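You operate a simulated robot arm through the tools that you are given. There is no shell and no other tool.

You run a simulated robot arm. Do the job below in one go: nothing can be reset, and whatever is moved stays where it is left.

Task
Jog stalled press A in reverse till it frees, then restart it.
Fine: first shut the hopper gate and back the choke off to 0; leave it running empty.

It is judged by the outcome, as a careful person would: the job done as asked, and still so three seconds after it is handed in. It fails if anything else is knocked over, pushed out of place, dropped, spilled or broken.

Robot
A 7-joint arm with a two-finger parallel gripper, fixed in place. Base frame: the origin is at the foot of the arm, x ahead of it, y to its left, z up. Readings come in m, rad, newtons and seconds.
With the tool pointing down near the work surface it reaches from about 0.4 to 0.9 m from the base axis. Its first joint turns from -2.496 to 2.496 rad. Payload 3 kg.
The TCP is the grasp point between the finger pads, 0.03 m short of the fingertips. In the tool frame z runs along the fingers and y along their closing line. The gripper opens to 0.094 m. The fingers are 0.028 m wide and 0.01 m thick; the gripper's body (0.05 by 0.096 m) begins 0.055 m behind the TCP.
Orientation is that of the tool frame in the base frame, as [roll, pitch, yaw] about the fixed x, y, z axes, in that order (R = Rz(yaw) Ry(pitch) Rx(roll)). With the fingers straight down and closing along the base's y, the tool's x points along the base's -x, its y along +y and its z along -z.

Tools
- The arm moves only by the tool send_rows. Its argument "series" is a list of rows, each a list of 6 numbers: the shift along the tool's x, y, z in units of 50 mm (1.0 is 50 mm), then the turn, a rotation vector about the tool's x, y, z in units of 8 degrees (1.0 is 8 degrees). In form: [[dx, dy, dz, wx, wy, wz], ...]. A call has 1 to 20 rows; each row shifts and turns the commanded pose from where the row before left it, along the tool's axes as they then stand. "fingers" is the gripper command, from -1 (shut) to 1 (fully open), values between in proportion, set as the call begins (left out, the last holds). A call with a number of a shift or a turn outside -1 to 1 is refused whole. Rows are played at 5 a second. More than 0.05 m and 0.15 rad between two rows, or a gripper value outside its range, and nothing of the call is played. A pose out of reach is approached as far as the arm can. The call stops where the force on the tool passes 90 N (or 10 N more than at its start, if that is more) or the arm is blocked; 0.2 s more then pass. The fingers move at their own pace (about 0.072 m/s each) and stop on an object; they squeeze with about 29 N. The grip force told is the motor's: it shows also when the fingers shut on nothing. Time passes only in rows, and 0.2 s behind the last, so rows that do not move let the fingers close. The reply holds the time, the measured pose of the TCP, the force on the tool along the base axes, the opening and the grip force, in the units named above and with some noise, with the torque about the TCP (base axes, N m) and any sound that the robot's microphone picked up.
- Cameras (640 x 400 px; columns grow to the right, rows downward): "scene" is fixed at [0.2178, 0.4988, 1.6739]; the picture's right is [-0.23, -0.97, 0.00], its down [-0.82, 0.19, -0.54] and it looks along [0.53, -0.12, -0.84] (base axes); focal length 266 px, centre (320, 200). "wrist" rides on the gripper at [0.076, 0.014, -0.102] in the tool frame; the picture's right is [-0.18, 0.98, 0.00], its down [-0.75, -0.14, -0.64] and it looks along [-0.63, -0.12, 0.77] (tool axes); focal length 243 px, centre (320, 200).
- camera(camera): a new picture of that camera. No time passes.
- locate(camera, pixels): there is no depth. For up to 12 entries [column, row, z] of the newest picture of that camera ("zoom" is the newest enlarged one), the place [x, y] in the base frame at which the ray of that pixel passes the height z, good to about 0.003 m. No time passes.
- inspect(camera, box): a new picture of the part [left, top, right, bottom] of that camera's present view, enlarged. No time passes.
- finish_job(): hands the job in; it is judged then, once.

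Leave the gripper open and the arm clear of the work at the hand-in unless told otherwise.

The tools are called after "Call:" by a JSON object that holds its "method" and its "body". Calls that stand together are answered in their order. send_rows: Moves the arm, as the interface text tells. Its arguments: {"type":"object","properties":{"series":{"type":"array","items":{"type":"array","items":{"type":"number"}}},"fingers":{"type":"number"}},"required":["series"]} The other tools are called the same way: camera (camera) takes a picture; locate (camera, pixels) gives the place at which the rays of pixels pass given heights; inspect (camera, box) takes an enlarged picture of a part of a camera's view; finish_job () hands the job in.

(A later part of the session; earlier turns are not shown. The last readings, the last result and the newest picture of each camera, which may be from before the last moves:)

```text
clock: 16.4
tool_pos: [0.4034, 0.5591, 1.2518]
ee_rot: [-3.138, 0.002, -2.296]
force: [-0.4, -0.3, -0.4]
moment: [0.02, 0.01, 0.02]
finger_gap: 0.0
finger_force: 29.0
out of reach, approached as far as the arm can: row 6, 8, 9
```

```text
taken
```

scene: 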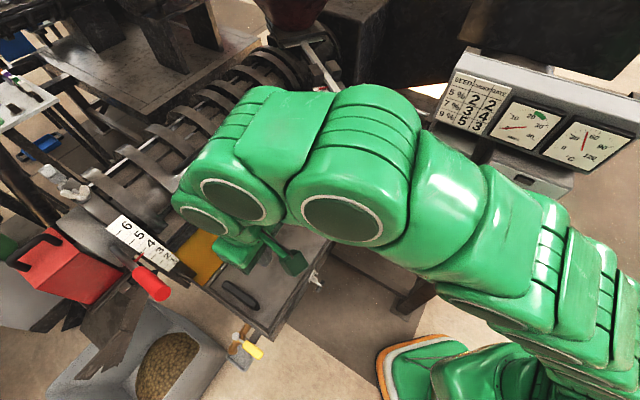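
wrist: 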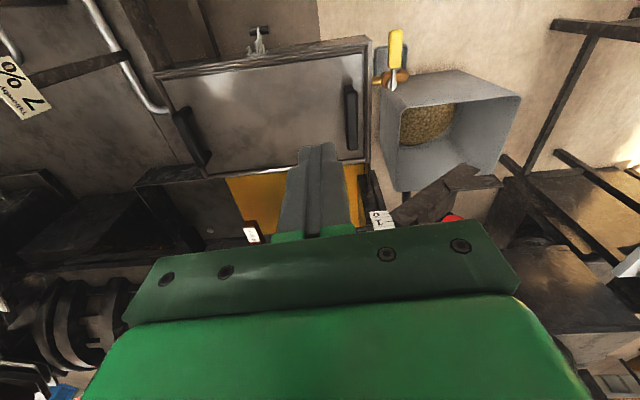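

The choke is hidden behind the gripper in this view. I'll yaw a bit more and tilt the fingers forward toward the choke so it comes into the open part of the image.

Call:
{"method": "send_rows", "body": {"series": [[0, 0, 0, 0, 0, -1], [0, 0, 0, 0, 0, -1], [0, 0, 0, 0, -1, 0], [0, 0, 0, 0, -1, 0], [0, 0, 0, 0, -1, 0], [0, 0, 0, 0, -1, 0], [0, 0, 0, 0, -1, 0]]}}

Call:
{"method": "camera", "body": {"camera": "wrist"}}

Call:
{"method": "camera", "body": {"camera": "scene"}}

```text
clock: 18.0
tool_pos: [0.4038, 0.5595, 1.2524]
ee_rot: [-3.135, 0.702, -2.016]
force: [-0.9, 0.4, 0.5]
moment: [0.01, 0.02, 0.0]
finger_gap: 0.0001
finger_force: 29.1
```

```text
taken
```

wrist: 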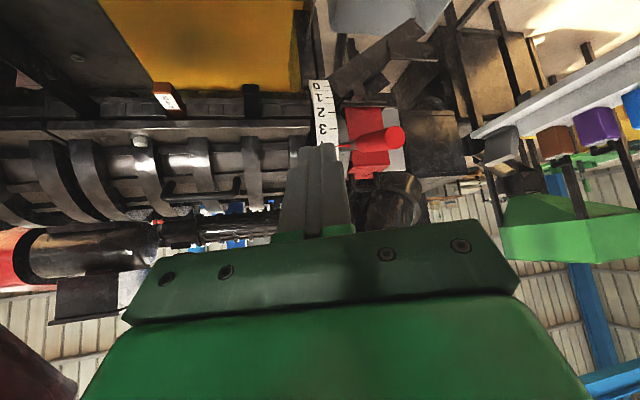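

```text
taken
```

scene: 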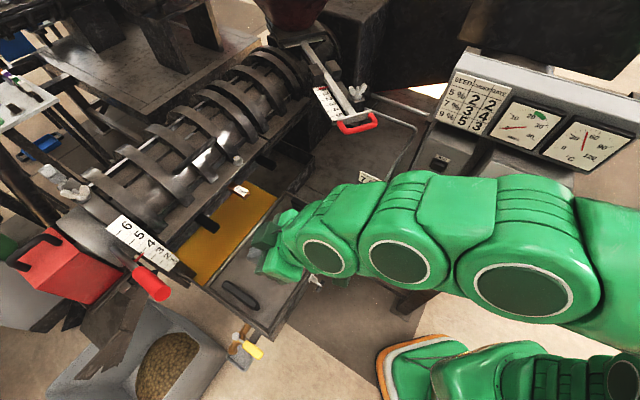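

Good view: choke lever handle at wrist (380,140), scale at (322,115). I zoom in there to get matching points for triangulation.

Call:
{"method": "inspect", "body": {"camera": "wrist", "box": [280, 60, 440, 180]}}

Call:
{"method": "inspect", "body": {"camera": "scene", "box": [90, 200, 210, 310]}}

```text
3.33 times, centred on (360, 120) of wrist
```

zoom: 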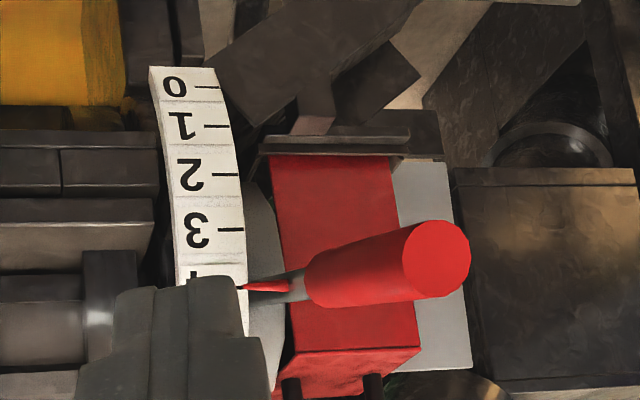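

```text
3.64 times, centred on (150, 255) of scene
```

zoom: 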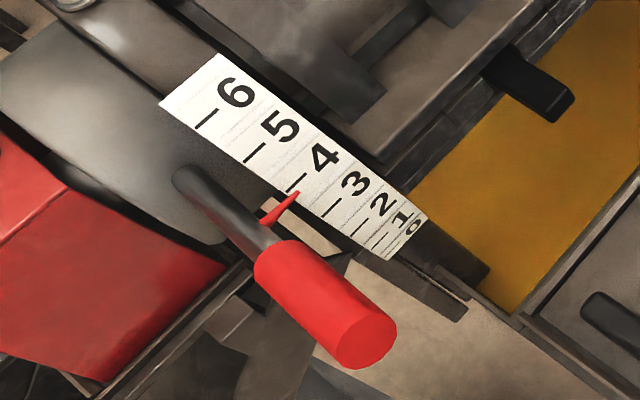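

Matching points now: handle cap, handle base, pointer tip, and ticks 0 and 3. I get rays from both cameras.

Call:
{"method": "locate", "body": {"camera": "wrist", "pixels": [[395.1, 138, 1.0], [395.1, 138, 1.15], [359.4, 144.6, 1.0], [359.4, 144.6, 1.15], [336.6, 146.4, 1.0], [336.6, 146.4, 1.15], [329.4, 86.4, 0.95], [329.4, 86.4, 1.1], [333.6, 128.7, 1.0], [333.6, 128.7, 1.15]]}}

Call:
{"method": "locate", "body": {"camera": "scene", "pixels": [[161, 293.5, 1.0], [161, 293.5, 1.15], [140.4, 273.7, 1.0], [140.4, 273.7, 1.15], [143.7, 253.1, 1.0], [143.7, 253.1, 1.15], [169.2, 268.7, 0.95], [169.2, 268.7, 1.1], [153.6, 257.2, 1.0], [153.6, 257.2, 1.15]]}}

```text
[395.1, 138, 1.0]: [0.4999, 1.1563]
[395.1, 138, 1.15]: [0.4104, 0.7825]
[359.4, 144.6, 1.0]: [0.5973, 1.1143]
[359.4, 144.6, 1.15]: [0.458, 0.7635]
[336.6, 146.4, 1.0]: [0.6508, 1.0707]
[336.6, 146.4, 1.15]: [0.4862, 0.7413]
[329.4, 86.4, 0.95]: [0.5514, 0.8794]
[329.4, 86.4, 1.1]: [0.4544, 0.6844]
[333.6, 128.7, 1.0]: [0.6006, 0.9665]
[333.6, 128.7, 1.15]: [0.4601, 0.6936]
```

```text
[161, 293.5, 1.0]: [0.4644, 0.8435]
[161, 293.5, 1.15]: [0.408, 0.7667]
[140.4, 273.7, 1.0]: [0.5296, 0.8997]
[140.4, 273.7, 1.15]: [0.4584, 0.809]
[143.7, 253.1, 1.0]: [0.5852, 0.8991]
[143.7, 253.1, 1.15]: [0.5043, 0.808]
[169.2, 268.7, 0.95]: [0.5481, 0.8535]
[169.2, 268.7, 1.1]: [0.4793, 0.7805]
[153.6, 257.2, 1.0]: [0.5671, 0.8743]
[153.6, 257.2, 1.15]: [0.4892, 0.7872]
```

Triangulated: lever cap ≈ (0.405, 0.763, 1.158), handle base ≈ (0.469, 0.823, 1.127), tick 0 at z≈0.98. So the lever turns in a vertical plane about an axis near z 1.06, currently ~20° above horizontal, and must swing down ~50° to 0. I'll push down on the handle with closed fingertips, keeping the 40° outward tilt for reach. First I hover above it at TCP ≈ (0.436, 0.786, 1.23).

Call:
{"method": "send_rows", "body": {"series": [[-0.51, 0.23, 0.525, 0, 0, 0], [-0.51, 0.23, 0.525, 0, 0, 0], [-0.51, 0.23, 0.525, 0, 0, 0], [-0.51, 0.23, 0.525, 0, 0, 0], [-0.51, 0.23, 0.525, 0, 0, 0]]}}

Call:
{"method": "camera", "body": {"camera": "scene"}}

Call:
{"method": "camera", "body": {"camera": "wrist"}}

```text
clock: 19.2
tool_pos: [0.4311, 0.7483, 1.2327]
ee_rot: [-3.138, 0.7, -2.016]
force: [0.6, 0.1, 0.6]
moment: [-0.04, -0.03, 0.02]
finger_gap: 0.0001
finger_force: 28.6
```

```text
taken
```

scene: 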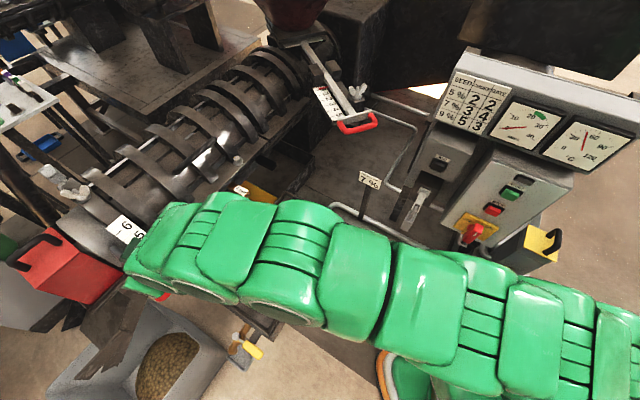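

```text
taken
```

wrist: 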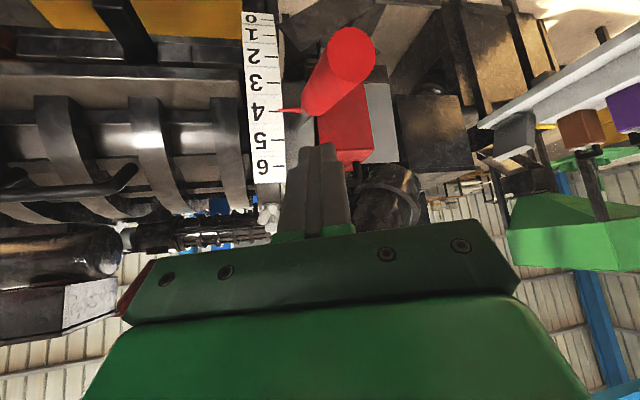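

Pointer reads 4 and the handle lies below the fingertips in view. I verify the handle position from this pose.

Call:
{"method": "locate", "body": {"camera": "wrist", "pixels": [[351, 57, 1.158], [351, 57, 1.14], [312, 98, 1.127], [312, 98, 1.11], [300, 110, 1.11], [274, 110, 1.11]]}}

Call:
{"method": "inspect", "body": {"camera": "wrist", "box": [220, 0, 420, 180]}}

```text
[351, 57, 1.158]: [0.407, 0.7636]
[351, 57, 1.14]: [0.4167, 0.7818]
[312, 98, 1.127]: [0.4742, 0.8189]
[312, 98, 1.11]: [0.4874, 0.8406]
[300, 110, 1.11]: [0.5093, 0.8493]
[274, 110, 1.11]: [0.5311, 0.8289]
```

```text
2.22 times, centred on (320, 90) of wrist
```

zoom: 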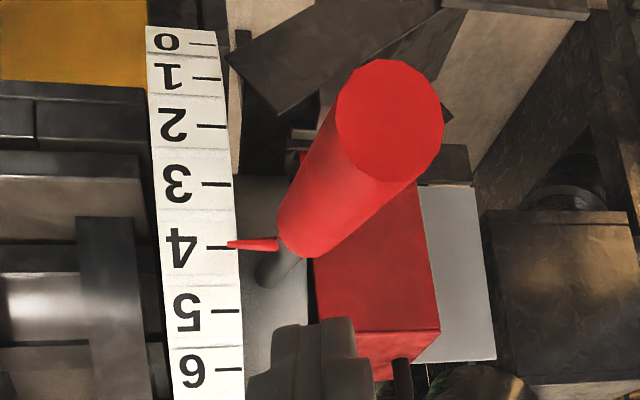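

Estimates agree. I shift 36 mm forward and 12 mm left to be over mid-handle, then descend 30 mm.

Call:
{"method": "send_rows", "body": {"series": [[-0.55, 0.24, 0.46, 0, 0, 0], [0.193, 0, 0.23, 0, 0, 0], [0.193, 0, 0.23, 0, 0, 0], [0, 0, 0, 0, 0, 0]]}}

Call:
{"method": "camera", "body": {"camera": "wrist"}}

```text
clock: 20.2
tool_pos: [0.4354, 0.7845, 1.204]
ee_rot: [-3.138, 0.697, -2.015]
force: [0.3, 0.4, 0.2]
moment: [0.0, 0.02, -0.02]
finger_gap: 0.0001
finger_force: 29.2
```

```text
taken
```

wrist: 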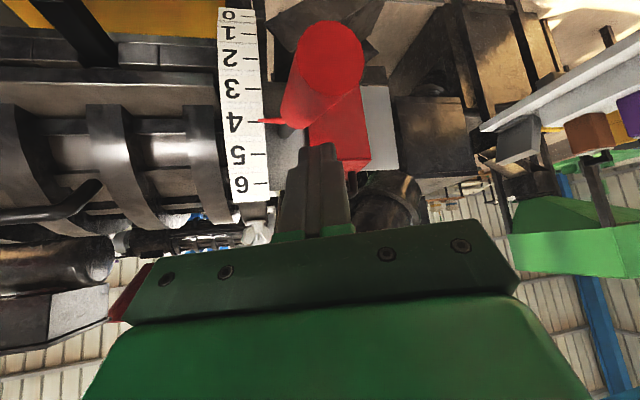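

Aligned over the handle, no force. I push straight down in 10 mm steps.

Call:
{"method": "send_rows", "body": {"series": [[0.129, 0, 0.153, 0, 0, 0], [0.129, 0, 0.153, 0, 0, 0], [0.129, 0, 0.153, 0, 0, 0], [0.129, 0, 0.153, 0, 0, 0]]}}

Call:
{"method": "camera", "body": {"camera": "wrist"}}

```text
clock: 21.2
tool_pos: [0.4366, 0.7849, 1.1641]
ee_rot: [-3.135, 0.701, -2.016]
force: [0.2, 1.3, 1.9]
moment: [0.02, -0.03, 0.01]
finger_gap: 0.0
finger_force: 29.4
```

```text
taken
```

wrist: 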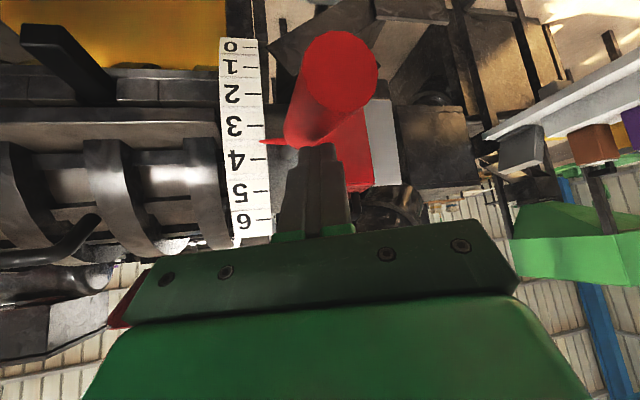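

The pointer has begun moving (about 3.5) with only ~2 N. I continue down.

Call:
{"method": "send_rows", "body": {"series": [[0.129, 0, 0.153, 0, 0, 0], [0.129, 0, 0.153, 0, 0, 0], [0.129, 0, 0.153, 0, 0, 0], [0.129, 0, 0.153, 0, 0, 0], [0.129, 0, 0.153, 0, 0, 0], [0.129, 0, 0.153, 0, 0, 0]]}}

Call:
{"method": "camera", "body": {"camera": "wrist"}}

```text
clock: 22.6
tool_pos: [0.4354, 0.7839, 1.104]
ee_rot: [-3.138, 0.697, -2.016]
force: [-0.1, 1.3, -0.2]
moment: [-0.03, 0.0, 0.02]
finger_gap: 0.0
finger_force: 29.2
```

```text
taken
```

wrist: 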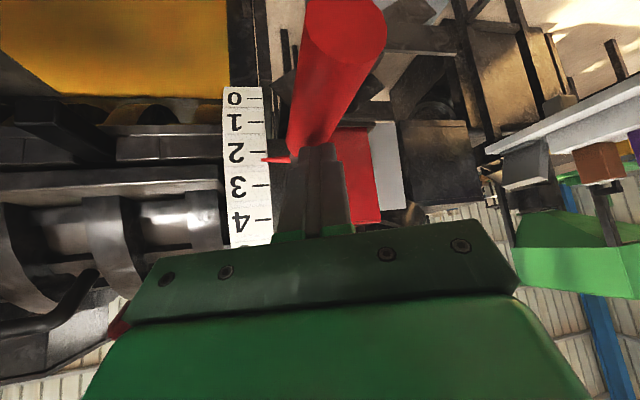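

Pointer ~2.2. Continuing down 60 mm.

Call:
{"method": "send_rows", "body": {"series": [[0.129, 0, 0.153, 0, 0, 0], [0.129, 0, 0.153, 0, 0, 0], [0.129, 0, 0.153, 0, 0, 0], [0.129, 0, 0.153, 0, 0, 0], [0.129, 0, 0.153, 0, 0, 0]]}}

Call:
{"method": "camera", "body": {"camera": "wrist"}}

```text
clock: 23.8
tool_pos: [0.4349, 0.7832, 1.0541]
ee_rot: [-3.137, 0.698, -2.017]
force: [-0.1, -0.1, 2.1]
moment: [0.01, -0.01, -0.01]
finger_gap: 0.0
finger_force: 28.6
```

```text
taken
```

wrist: 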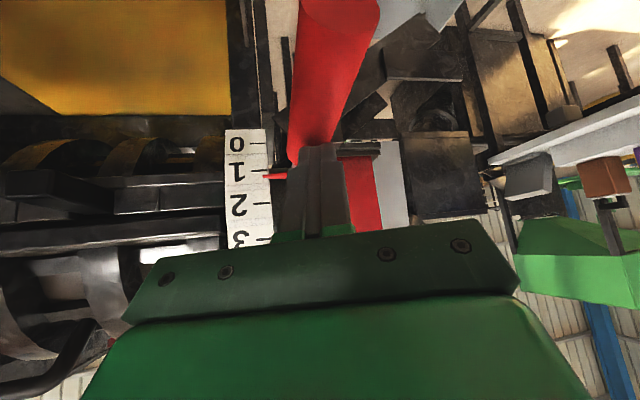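

Pointer ~1.15 (about 48 mm per unit). Down another 40 mm.

Call:
{"method": "send_rows", "body": {"series": [[0.129, 0, 0.153, 0, 0, 0], [0.129, 0, 0.153, 0, 0, 0], [0.129, 0, 0.153, 0, 0, 0], [0.129, 0, 0.153, 0, 0, 0]]}}

Call:
{"method": "camera", "body": {"camera": "wrist"}}

Call:
{"method": "inspect", "body": {"camera": "wrist", "box": [200, 130, 340, 240]}}

```text
clock: 24.8
tool_pos: [0.4356, 0.7834, 1.0131]
ee_rot: [-3.138, 0.7, -2.015]
force: [0.7, 0.0, 1.5]
moment: [-0.01, -0.01, -0.01]
finger_gap: 0.0
finger_force: 29.0
```

```text
taken
```

wrist: 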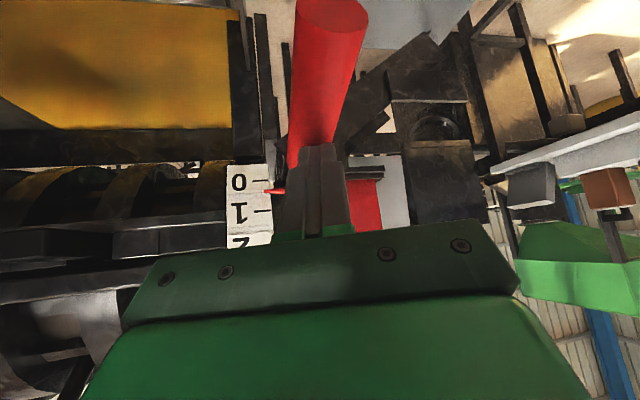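

```text
3.64 times, centred on (270, 185) of wrist
```

zoom: 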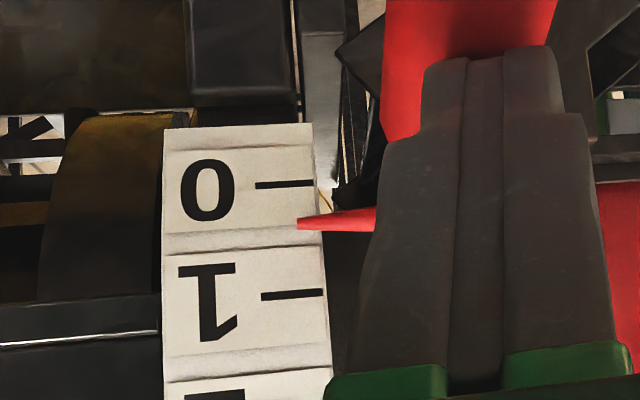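

Pointer ~0.35. I proceed in 6 mm steps.

Call:
{"method": "send_rows", "body": {"series": [[0.077, 0, 0.092, 0, 0, 0], [0.077, 0, 0.092, 0, 0, 0], [0, 0, 0, 0, 0, 0]]}}

Call:
{"method": "inspect", "body": {"camera": "wrist", "box": [200, 130, 340, 240]}}

```text
clock: 25.6
tool_pos: [0.4355, 0.7821, 1.0021]
ee_rot: [-3.137, 0.699, -2.016]
force: [0.5, -0.2, 0.0]
moment: [-0.05, 0.0, 0.0]
finger_gap: 0.0
finger_force: 29.2
```

```text
3.64 times, centred on (270, 185) of wrist
```

zoom: 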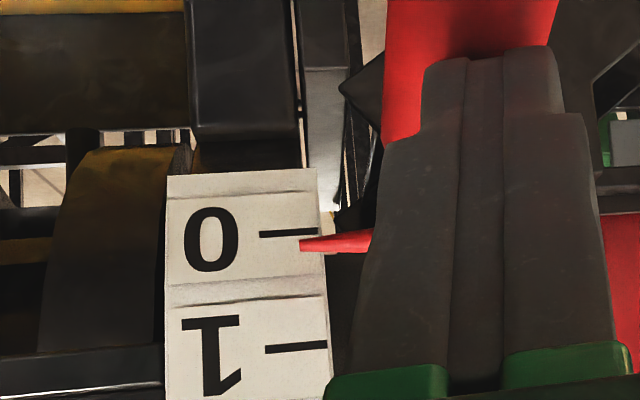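

Pointer ~0.1. Another ~6 mm in two fine steps.

Call:
{"method": "send_rows", "body": {"series": [[0.039, 0, 0.046, 0, 0, 0], [0.039, 0, 0.046, 0, 0, 0], [0, 0, 0, 0, 0, 0]]}}

Call:
{"method": "inspect", "body": {"camera": "wrist", "box": [200, 130, 340, 240]}}

```text
clock: 26.4
tool_pos: [0.4356, 0.7831, 0.9951]
ee_rot: [-3.136, 0.7, -2.016]
force: [-0.6, 0.7, 0.0]
moment: [-0.01, 0.01, 0.01]
finger_gap: 0.0
finger_force: 28.7
```

```text
3.64 times, centred on (270, 185) of wrist
```

zoom: 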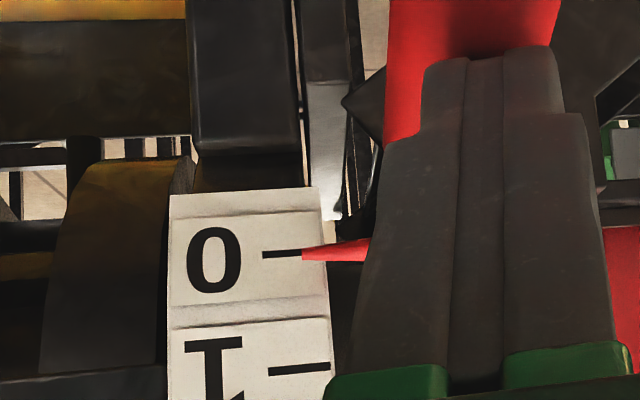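

Pointer is on the 0 tick. I nudge 3 mm more to find whether it rests on its stop.

Call:
{"method": "send_rows", "body": {"series": [[0.026, 0, 0.031, 0, 0, 0], [0.013, 0, 0.015, 0, 0, 0], [0, 0, 0, 0, 0, 0]]}}

Call:
{"method": "inspect", "body": {"camera": "wrist", "box": [200, 130, 340, 240]}}

```text
clock: 27.2
tool_pos: [0.435, 0.7835, 0.9934]
ee_rot: [-3.137, 0.698, -2.017]
force: [0.0, -0.6, 0.6]
moment: [0.01, -0.01, -0.03]
finger_gap: 0.0
finger_force: 28.8
```

```text
3.64 times, centred on (270, 185) of wrist
```

zoom: 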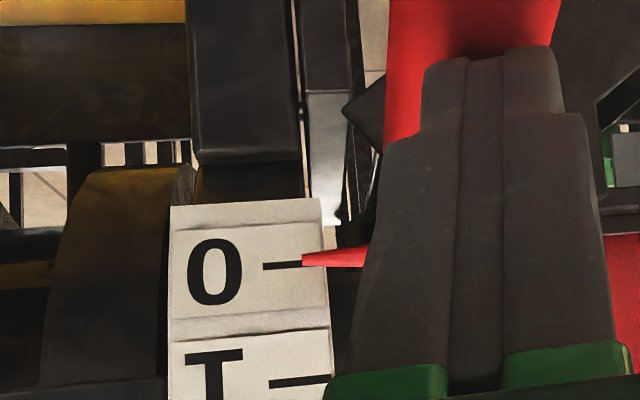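

It moved a touch more with no resistance. Seen from above, parallax makes the pointer look lower than it is, so I nudge 2 mm more to feel for the stop.

Call:
{"method": "send_rows", "body": {"series": [[0.026, 0, 0.031, 0, 0, 0], [0, 0, 0, 0, 0, 0]]}}

Call:
{"method": "inspect", "body": {"camera": "wrist", "box": [230, 170, 300, 220]}}

```text
clock: 27.8
tool_pos: [0.4345, 0.7824, 0.9898]
ee_rot: [-3.136, 0.7, -2.015]
force: [0.4, 0.1, 0.0]
moment: [0.04, -0.01, 0.04]
finger_gap: 0.0
finger_force: 28.7
```

```text
8.00 times, centred on (265, 195) of wrist
```

zoom: 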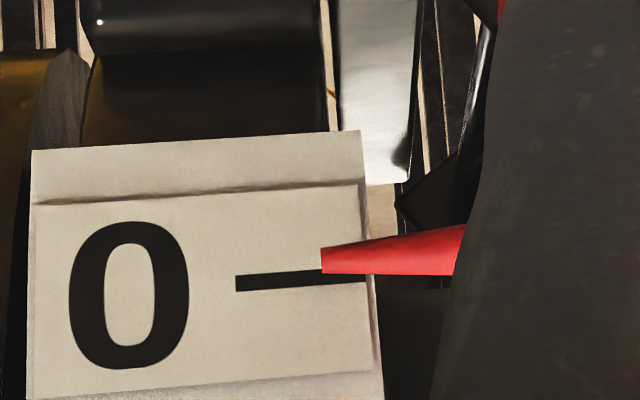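

I'll lift off and retract a little so the scene camera can see the scale, and check the reading from another angle.

Call:
{"method": "send_rows", "body": {"series": [[-0.129, 0, -0.153, 0, 0, 0], [-0.26, 0, -0.3, 0, 0, 0], [-0.3, 0, -0.7, 0, 0, 0], [-0.3, 0, -0.9, 0, 0, 0], [-0.3, 0, -0.9, 0, 0, 0], [0, -0.9, 0, 0, 0, 0], [0, -0.9, 0, 0, 0, 0], [0, -0.9, 0, 0, 0, 0]]}}

Call:
{"method": "camera", "body": {"camera": "scene"}}

Call:
{"method": "camera", "body": {"camera": "wrist"}}

Call:
{"method": "inspect", "body": {"camera": "scene", "box": [120, 210, 220, 310]}}

```text
clock: 29.6
tool_pos: [0.5344, 0.6845, 1.1457]
ee_rot: [-3.137, 0.698, -2.014]
force: [1.2, -0.9, 0.0]
moment: [-0.03, 0.02, 0.01]
finger_gap: 0.0004
finger_force: 29.0
```

```text
taken
```

scene: 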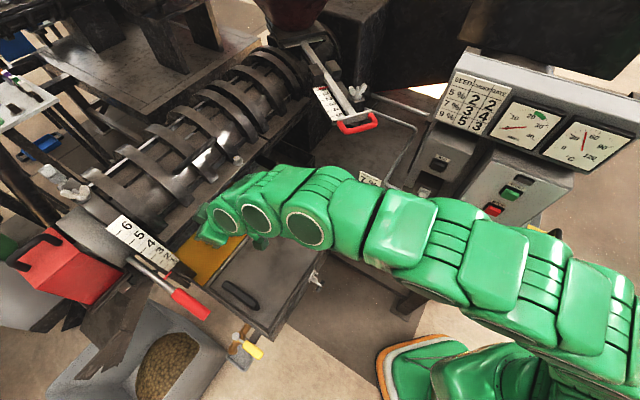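

```text
taken
```

wrist: 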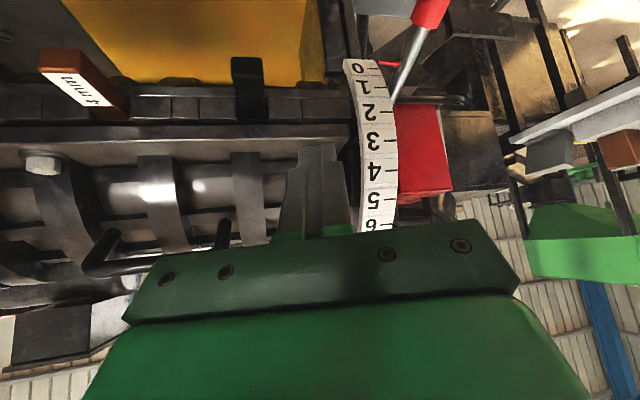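

```text
4.00 times, centred on (170, 260) of scene
```

zoom: 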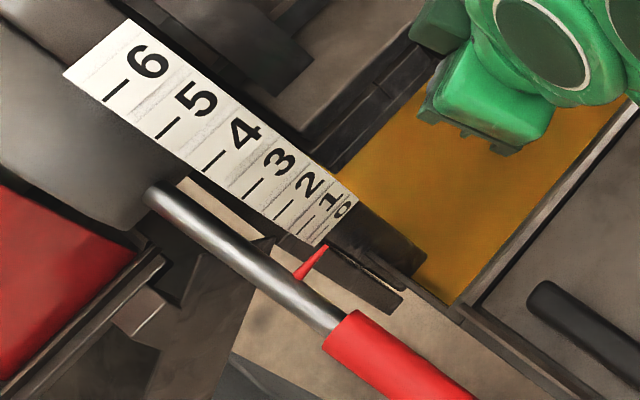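

The lever stayed down. I zoom on the 0 end of the scale from this new angle.

Call:
{"method": "inspect", "body": {"camera": "wrist", "box": [335, 40, 425, 100]}}

Call:
{"method": "inspect", "body": {"camera": "scene", "box": [155, 235, 195, 265]}}

```text
6.67 times, centred on (380, 70) of wrist
```

zoom: 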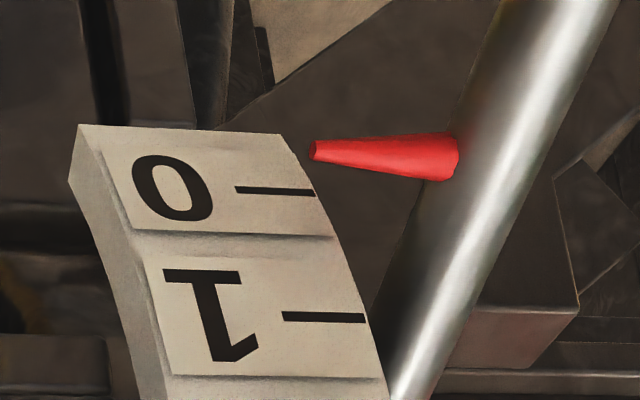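

```text
13.33 times, centred on (175, 250) of scene
```

zoom: 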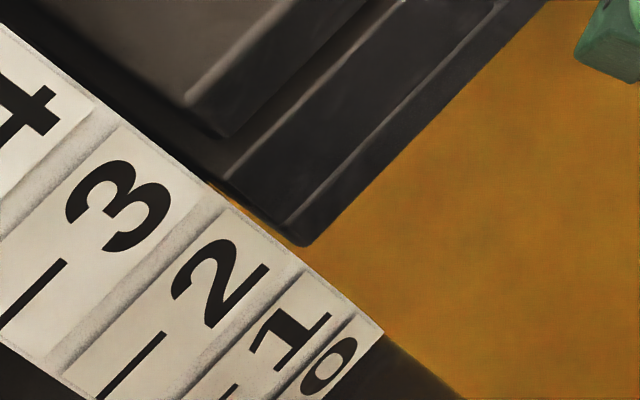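

From two viewing heights the parallax works out: pointer stands ~4 mm off the scale, and the true reading is about 0.0. The choke is at 0. Now for the panel: its geometry indicates it faces roughly (-0.52, +0.85) and slopes up. I retreat, level the tool, move back toward the middle and yaw CCW so the tool can be pitched toward the panel with the camera on top.

Call:
{"method": "send_rows", "body": {"series": [[0, 0, -1, 0, 0, 0], [0, 0, -1, 0, 0, 0], [0, 0, -1, 0, 0, 0], [0, 0, -0.8, 0, 0, 0], [0, 0, 0, 0, 1, 0], [0, 0, 0, 0, 1, 0], [0, 0, 0, 0, 1, 0], [0, 0, 0, 0, 1, 0], [0, 0, 0, 0, 1, 0], [1, 0, 0, 0, 0, 0], [1, 0, 0, 0, 0, 0], [1, 0, 0, 0, 0, 0], [1, 0, 0, 0, 0, 0]]}}

Call:
{"method": "camera", "body": {"camera": "scene"}}

```text
clock: 32.4
tool_pos: [0.3914, 0.3764, 1.2232]
ee_rot: [-3.138, 0.072, -2.018]
force: [1.1, -0.2, 0.1]
moment: [0.01, -0.03, 0.0]
finger_gap: 0.0
finger_force: 28.9
out of reach, approached as far as the arm can: row 8, 9
```

```text
taken
```

scene: 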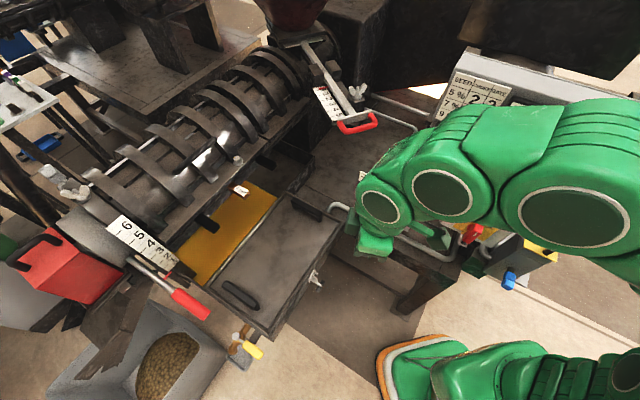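

Now at (0.391, 0.376, 1.223). I yaw 56° CCW then pitch the fingers toward the panel in two stages, checking the view.

Call:
{"method": "send_rows", "body": {"series": [[0, 0, 0, 0, 0, -1], [0, 0, 0, 0, 0, -1], [0, 0, 0, 0, 0, -1], [0, 0, 0, 0, 0, -1], [0, 0, 0, 0, 0, -1], [0, 0, 0, 0, 0, -1], [0, 0, 0, 0, 0, -1], [0, 0, 0, 0, 1, 0], [0, 0, 0, 0, 1, 0]]}}

Call:
{"method": "camera", "body": {"camera": "wrist"}}

Call:
{"method": "camera", "body": {"camera": "scene"}}

```text
clock: 34.4
tool_pos: [0.3923, 0.3773, 1.2237]
ee_rot: [-3.081, -0.245, -1.057]
force: [0.3, -0.2, 0.2]
moment: [0.0, -0.01, -0.02]
finger_gap: 0.0001
finger_force: 29.6
```

```text
taken
```

wrist: 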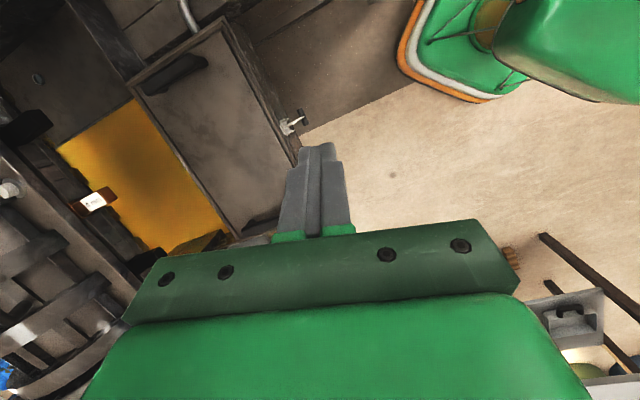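

```text
taken
```

scene: 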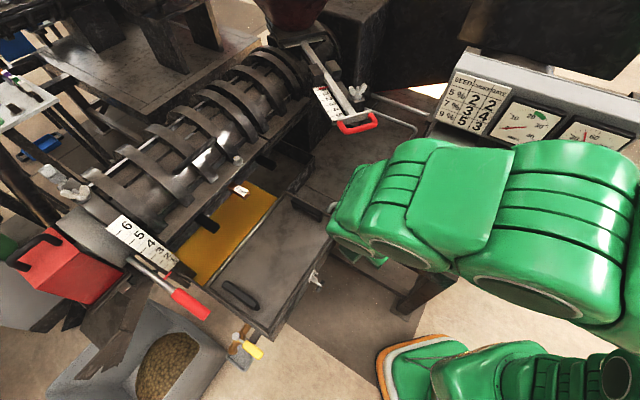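

Camera now faces down/back; I continue pitching toward the panel.

Call:
{"method": "send_rows", "body": {"series": [[0, 0, 0, 0, 1, 0], [0, 0, 0, 0, 1, 0], [0, 0, 0, 0, 1, 0], [0, 0, 0, 0, 1, 0], [0, 0, 0, 0, 1, 0]]}}

Call:
{"method": "camera", "body": {"camera": "wrist"}}

Call:
{"method": "camera", "body": {"camera": "scene"}}

```text
clock: 35.6
tool_pos: [0.3926, 0.3752, 1.2223]
ee_rot: [-3.041, -0.941, -1.124]
force: [-0.3, -0.1, 0.5]
moment: [-0.01, 0.03, 0.02]
finger_gap: 0.0
finger_force: 29.4
```

```text
taken
```

wrist: 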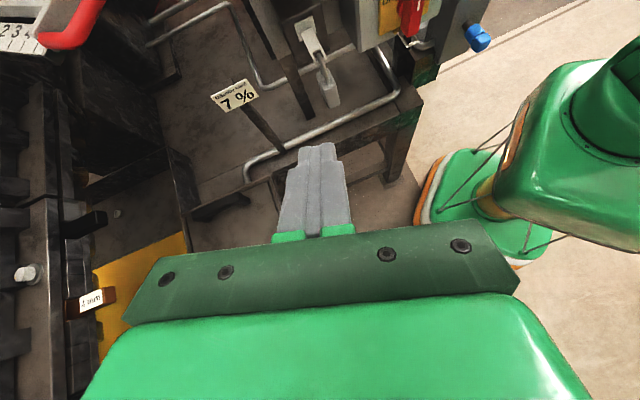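

```text
taken
```

scene: 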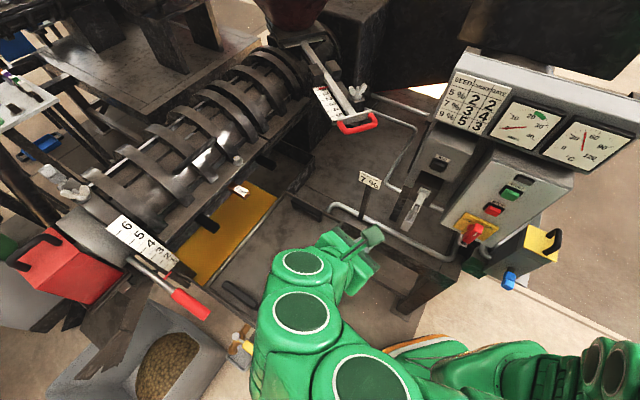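

Good view direction. I pitch up 16° more for a look at the whole panel.

Call:
{"method": "send_rows", "body": {"series": [[0, 0, 0, 0, 1, 0], [0, 0, 0, 0, 1, 0]]}}

Call:
{"method": "camera", "body": {"camera": "wrist"}}

Call:
{"method": "inspect", "body": {"camera": "wrist", "box": [240, 0, 480, 150]}}

```text
clock: 36.2
tool_pos: [0.3917, 0.3768, 1.2236]
ee_rot: [-2.965, -1.217, -1.207]
force: [-0.4, -0.1, -0.5]
moment: [-0.01, 0.01, 0.02]
finger_gap: 0.0
finger_force: 29.5
```

```text
taken
```

wrist: 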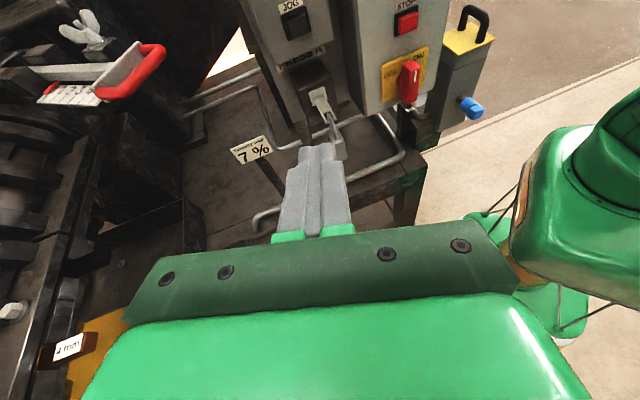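

```text
2.67 times, centred on (360, 75) of wrist
```

zoom: 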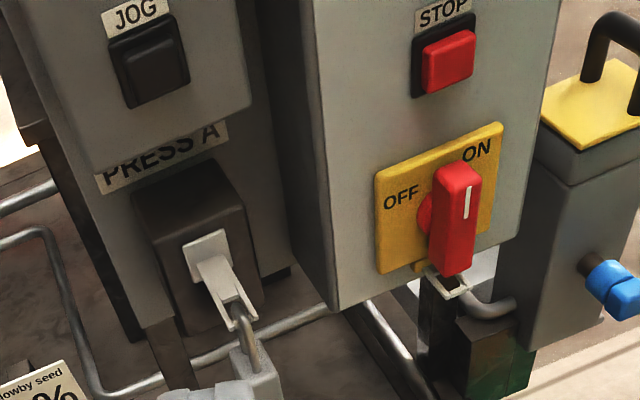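

The column carries the label PRESS A, with JOG above and a dark box with a white lever below. I zoom in on that box.

Call:
{"method": "inspect", "body": {"camera": "wrist", "box": [280, 40, 360, 160]}}

Call:
{"method": "inspect", "body": {"camera": "wrist", "box": [300, 70, 350, 110]}}

Call:
{"method": "inspect", "body": {"camera": "scene", "box": [400, 140, 460, 190]}}

Call:
{"method": "inspect", "body": {"camera": "scene", "box": [500, 90, 620, 170]}}

Call:
{"method": "inspect", "body": {"camera": "scene", "box": [480, 160, 550, 220]}}

```text
3.33 times, centred on (320, 100) of wrist
```

zoom: 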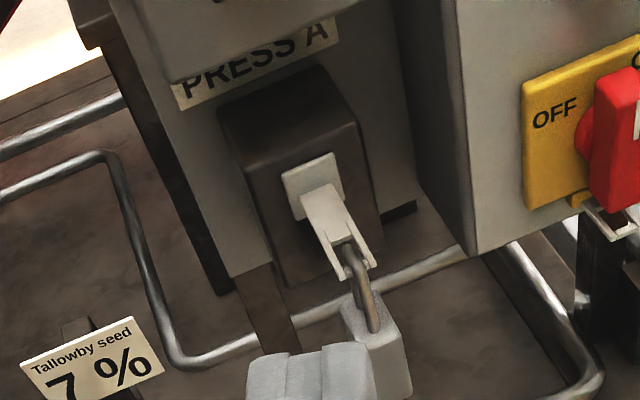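

```text
10.00 times, centred on (325, 90) of wrist
```

zoom: 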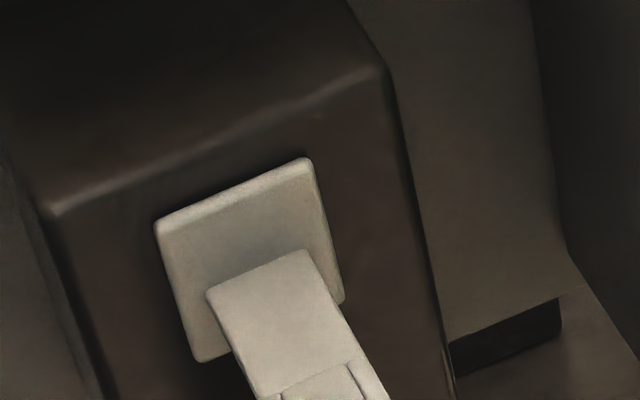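

```text
8.00 times, centred on (430, 165) of scene
```

zoom: 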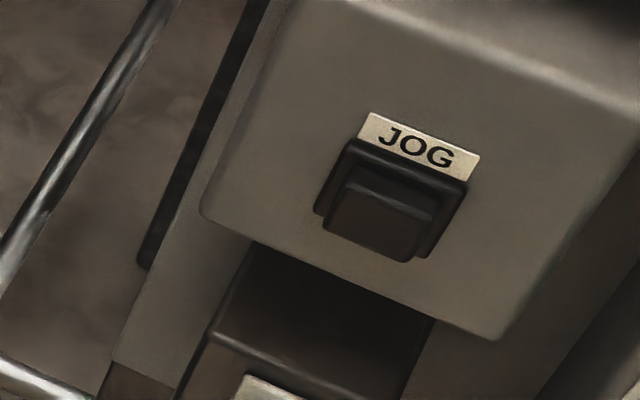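

```text
5.00 times, centred on (560, 130) of scene
```

zoom: 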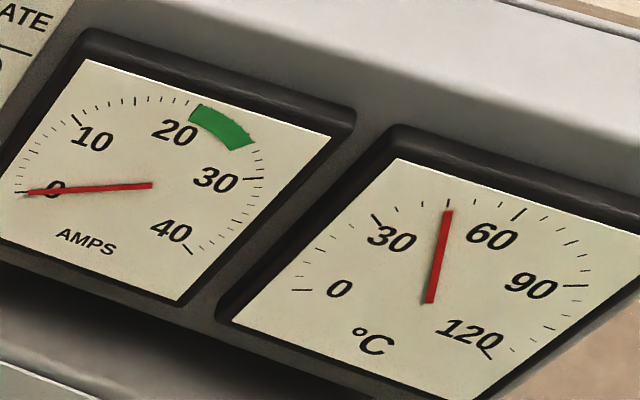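

```text
6.67 times, centred on (515, 190) of scene
```

zoom: 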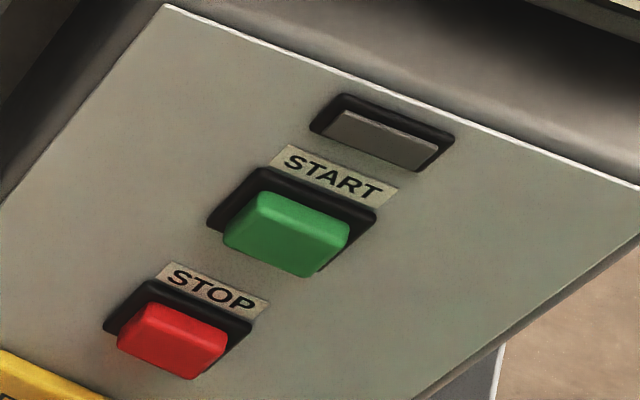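

I want to see under the JOG overhang for any direction labels. I lower the arm by 0.14 m (open space here) and look.

Call:
{"method": "send_rows", "body": {"series": [[-0.875, 0.057, 0.318, 0, 0, 0], [-0.875, 0.057, 0.318, 0, 0, 0], [-0.875, 0.057, 0.318, 0, 0, 0]]}}

Call:
{"method": "camera", "body": {"camera": "wrist"}}

Call:
{"method": "inspect", "body": {"camera": "wrist", "box": [240, 0, 440, 125]}}

```text
clock: 37.0
tool_pos: [0.392, 0.3754, 1.0826]
ee_rot: [-2.971, -1.216, -1.207]
force: [0.3, -0.1, 1.1]
moment: [-0.01, -0.01, 0.01]
finger_gap: 0.0001
finger_force: 28.6
```

```text
taken
```

wrist: 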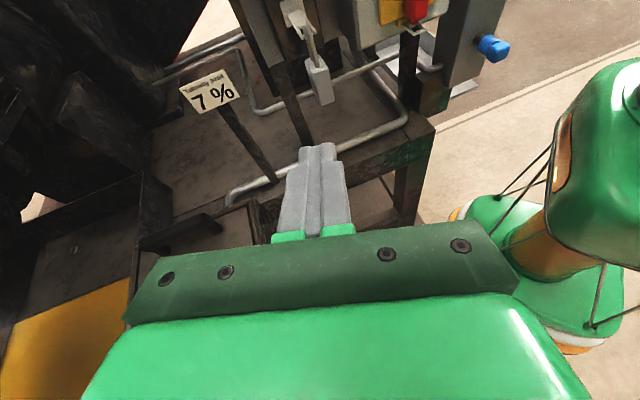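

```text
3.20 times, centred on (340, 62) of wrist
```

zoom: 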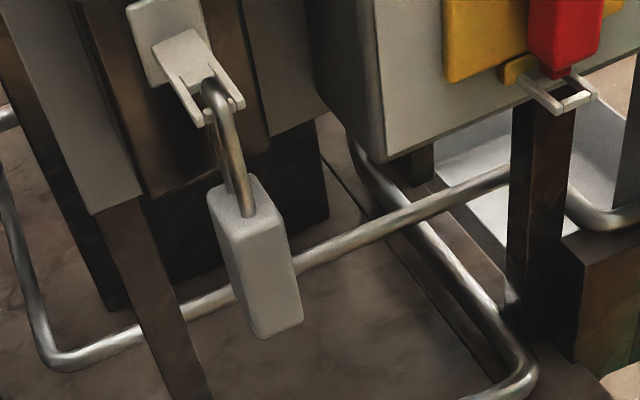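

It's simply a padlock hanging in a hasp, not a direction control, so I leave it alone. JOG on the PRESS A column is the jog control. I raise back up 0.2 m to see JOG, START and STOP and triangulate them.

Call:
{"method": "send_rows", "body": {"series": [[0.9, -0.057, -0.32, 0, 0, 0], [0.9, -0.057, -0.32, 0, 0, 0], [0.9, -0.057, -0.32, 0, 0, 0], [0.9, -0.057, -0.32, 0, 0, 0]]}}

Call:
{"method": "camera", "body": {"camera": "wrist"}}

Call:
{"method": "inspect", "body": {"camera": "wrist", "box": [240, 0, 480, 150]}}

Call:
{"method": "camera", "body": {"camera": "scene"}}

```text
clock: 38.0
tool_pos: [0.3943, 0.3753, 1.238]
ee_rot: [-2.969, -1.215, -1.205]
force: [-0.5, 0.6, 0.2]
moment: [0.0, 0.02, 0.02]
finger_gap: 0.0
finger_force: 29.0
out of reach, approached as far as the arm can: row 4
```

```text
taken
```

wrist: 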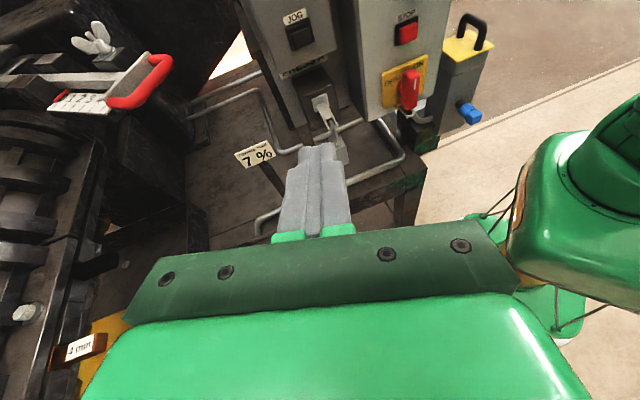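

```text
2.67 times, centred on (360, 75) of wrist
```

zoom: 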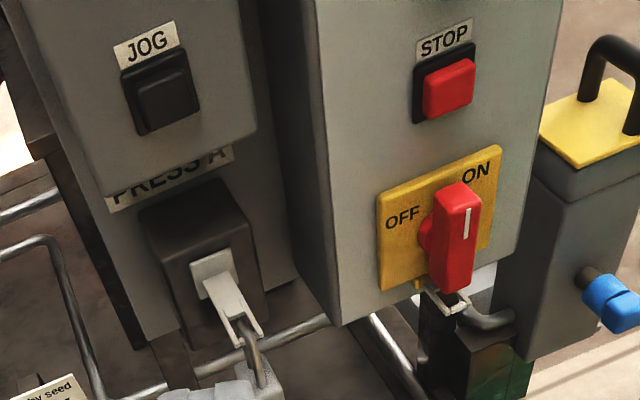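

```text
taken
```

scene: 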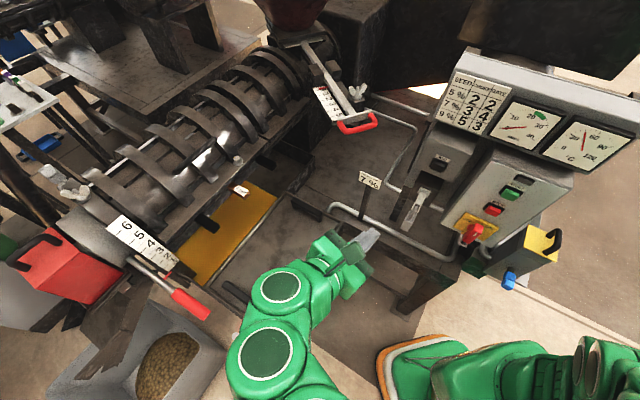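

Now I locate JOG cap at wrist (302,37), STOP cap at (409,34) and the panel's bottom corners in both cameras.

Call:
{"method": "locate", "body": {"camera": "wrist", "pixels": [[301.9, 36.8, 1.1], [301.9, 36.8, 1.2], [408.7, 33.8, 1.1], [408.7, 33.8, 1.2], [365.6, 121.8, 0.95], [365.6, 121.8, 1.05], [433, 95.6, 0.95], [433, 95.6, 1.05]]}}

Call:
{"method": "locate", "body": {"camera": "scene", "pixels": [[437.5, 167.4, 1.1], [437.5, 167.4, 1.2], [492.5, 211, 1.1], [492.5, 211, 1.2], [441, 223, 0.95], [441, 223, 1.05], [491, 247, 0.95], [491, 247, 1.05], [509.8, 196, 1.1], [509.8, 196, 1.2]]}}

```text
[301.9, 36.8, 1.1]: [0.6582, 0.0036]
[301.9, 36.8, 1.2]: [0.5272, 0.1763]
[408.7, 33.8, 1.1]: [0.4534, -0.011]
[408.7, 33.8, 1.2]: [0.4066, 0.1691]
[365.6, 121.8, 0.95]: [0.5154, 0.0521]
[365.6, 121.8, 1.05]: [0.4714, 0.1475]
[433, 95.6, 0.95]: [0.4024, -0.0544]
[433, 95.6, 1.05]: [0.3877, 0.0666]
```

```text
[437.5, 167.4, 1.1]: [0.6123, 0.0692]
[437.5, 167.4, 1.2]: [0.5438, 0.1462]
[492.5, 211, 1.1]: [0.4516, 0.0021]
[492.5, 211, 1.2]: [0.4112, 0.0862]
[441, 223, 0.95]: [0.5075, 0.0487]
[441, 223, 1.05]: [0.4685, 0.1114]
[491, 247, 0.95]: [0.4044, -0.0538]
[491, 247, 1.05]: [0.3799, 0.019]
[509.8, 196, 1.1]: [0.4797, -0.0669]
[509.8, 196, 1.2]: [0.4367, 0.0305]
```

Triangulated: JOG cap ≈ (0.565, 0.123, 1.170), STOP ≈ (0.446, 0.015, 1.115), START ≈ (0.442, 0.019, 1.188). The panel is nearly vertical, facing (-0.69, +0.72). I rotate 12° about vertical to align with it, then advance to a 50 mm standoff in front of JOG.

Call:
{"method": "send_rows", "body": {"series": [[0, 0, 0, 0.72, -0.05, -0.26], [0, 0, 0, 0.72, -0.05, -0.26], [0.08, 0.2, 0.9, 0, 0, 0], [0.08, 0.2, 0.9, 0, 0, 0], [0.08, 0.2, 0.9, 0, 0, 0], [0.08, 0.2, 0.9, 0, 0, 0]]}}

Call:
{"method": "camera", "body": {"camera": "wrist"}}

Call:
{"method": "camera", "body": {"camera": "scene"}}

```text
clock: 39.4
tool_pos: [0.4943, 0.2152, 1.1699]
ee_rot: [-3.076, -1.212, -0.915]
force: [-0.9, -0.1, 0.2]
moment: [0.0, 0.0, 0.05]
finger_gap: 0.0001
finger_force: 29.3
```

```text
taken
```

wrist: 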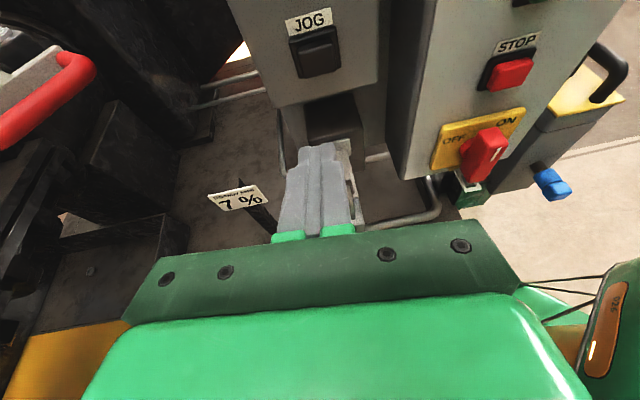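

```text
taken
```

scene: 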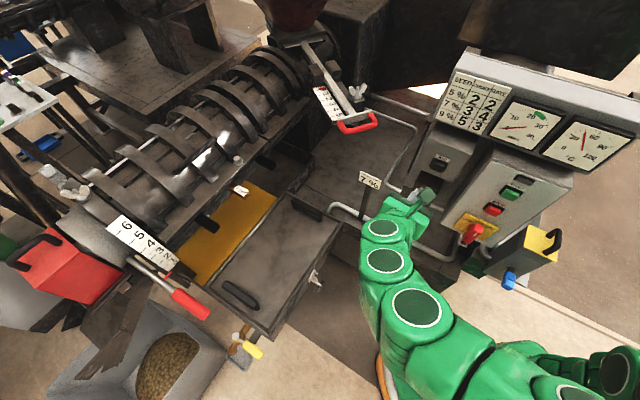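

JOG cap is now at wrist (316,53). I re-locate it and STOP from here.

Call:
{"method": "inspect", "body": {"camera": "wrist", "box": [260, 0, 420, 120]}}

Call:
{"method": "locate", "body": {"camera": "wrist", "pixels": [[316, 54, 1.15], [316, 54, 1.17], [316, 54, 1.19], [512, 73, 1.1], [512, 73, 1.12], [512, 73, 1.14]]}}

```text
3.33 times, centred on (340, 60) of wrist
```

zoom: 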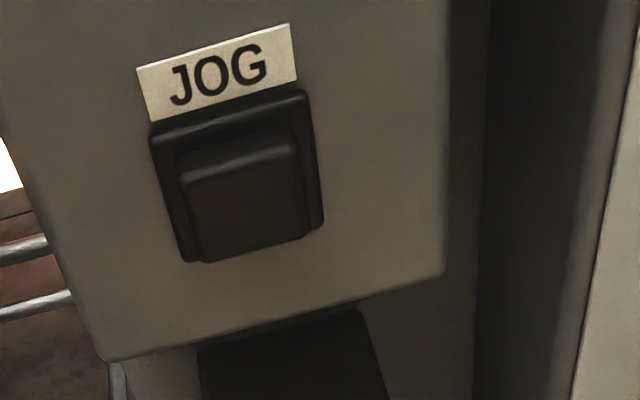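

```text
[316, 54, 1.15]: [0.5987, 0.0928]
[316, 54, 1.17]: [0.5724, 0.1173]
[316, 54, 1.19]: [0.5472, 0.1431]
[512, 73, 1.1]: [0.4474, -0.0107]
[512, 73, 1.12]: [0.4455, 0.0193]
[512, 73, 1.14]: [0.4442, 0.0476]
```

JOG ≈ (0.565, 0.121, 1.168); tip is ~88 mm away and 13 mm off sideways. I advance 65 mm along the panel normal with the sideways correction.

Call:
{"method": "send_rows", "body": {"series": [[0.15, 0.11, 0.4, 0, 0, 0], [0.15, 0.11, 0.4, 0, 0, 0], [0.15, -0.02, 0.4, 0, 0, 0]]}}

Call:
{"method": "camera", "body": {"camera": "wrist"}}

Call:
{"method": "inspect", "body": {"camera": "scene", "box": [390, 130, 480, 220]}}

```text
clock: 40.2
tool_pos: [0.5233, 0.1646, 1.1867]
ee_rot: [-2.99, -1.219, -0.978]
force: [0.6, 0.3, -0.5]
moment: [0.01, -0.04, -0.01]
finger_gap: 0.0
finger_force: 28.9
```

```text
taken
```

wrist: 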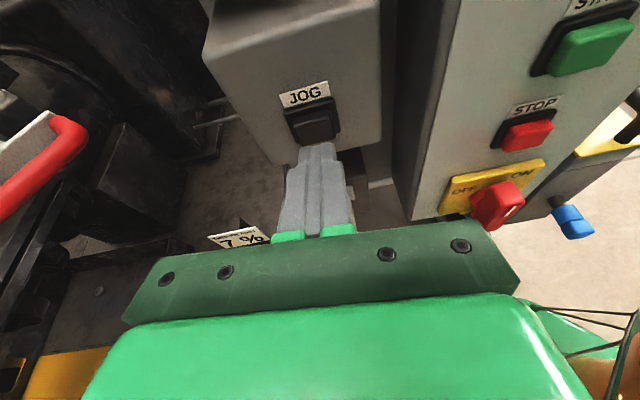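

```text
4.44 times, centred on (435, 175) of scene
```

zoom: 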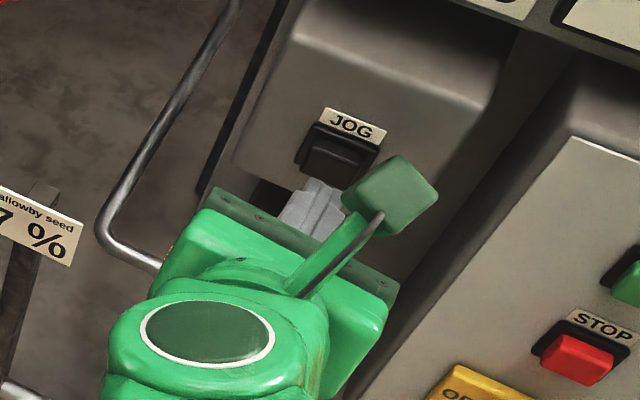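

Sideways alignment is good; the tip is ~15 mm high. I lower 14 mm, then advance 20 mm.

Call:
{"method": "send_rows", "body": {"series": [[-0.265, 0, 0.095, 0, 0, 0], [0.068, -0.005, 0.19, 0, 0, 0], [0.068, -0.005, 0.19, 0, 0, 0]]}}

Call:
{"method": "camera", "body": {"camera": "wrist"}}

Call:
{"method": "inspect", "body": {"camera": "wrist", "box": [260, 60, 380, 170]}}

```text
clock: 41.0
tool_pos: [0.5344, 0.1548, 1.1772]
ee_rot: [-2.954, -1.22, -1.004]
force: [-0.3, 0.1, 0.1]
moment: [0.0, 0.0, -0.01]
finger_gap: 0.0
finger_force: 29.4
```

```text
taken
```

wrist: 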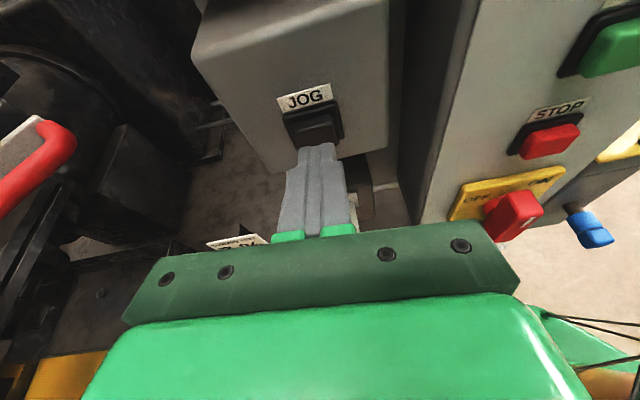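

```text
3.64 times, centred on (320, 115) of wrist
```

zoom: 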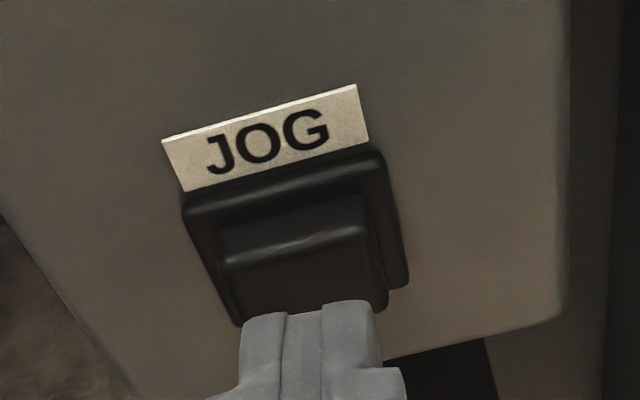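

Tip lines up laterally with the button. I advance in 4 mm steps until contact.

Call:
{"method": "send_rows", "body": {"series": [[0.02, -0.002, 0.075, 0, 0, 0], [0.02, -0.002, 0.075, 0, 0, 0], [0.02, -0.002, 0.075, 0, 0, 0], [0, 0, 0, 0, 0, 0]]}}

Call:
{"method": "inspect", "body": {"camera": "wrist", "box": [260, 60, 380, 170]}}

```text
clock: 42.0
tool_pos: [0.5421, 0.1457, 1.1739]
ee_rot: [-2.964, -1.215, -0.993]
force: [-0.4, 0.0, 0.5]
moment: [0.03, -0.01, -0.02]
finger_gap: 0.0
finger_force: 29.2
```

```text
3.64 times, centred on (320, 115) of wrist
```

zoom: 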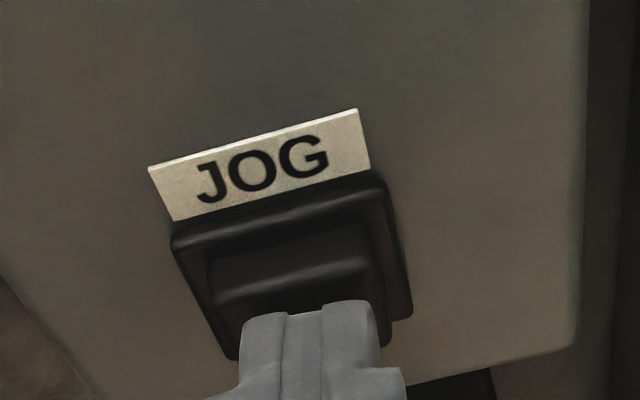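

Nearly there; the tip is ~3 mm right of centre. I correct and continue.

Call:
{"method": "send_rows", "body": {"series": [[0.025, -0.05, 0.06, 0, 0, 0], [0.025, 0, 0.06, 0, 0, 0], [0.025, 0, 0.06, 0, 0, 0], [0, 0, 0, 0, 0, 0]]}}

Call:
{"method": "inspect", "body": {"camera": "wrist", "box": [260, 60, 380, 170]}}

```text
clock: 43.0
tool_pos: [0.5504, 0.1421, 1.1742]
ee_rot: [-2.963, -1.213, -0.996]
force: [-31.3, 21.7, -2.7]
moment: [0.07, -0.13, -0.16]
finger_gap: 0.0
finger_force: 29.6
heard: click
```

```text
3.64 times, centred on (320, 115) of wrist
```

zoom: 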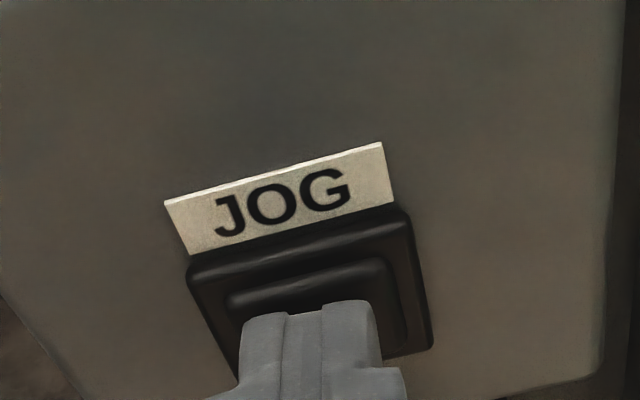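

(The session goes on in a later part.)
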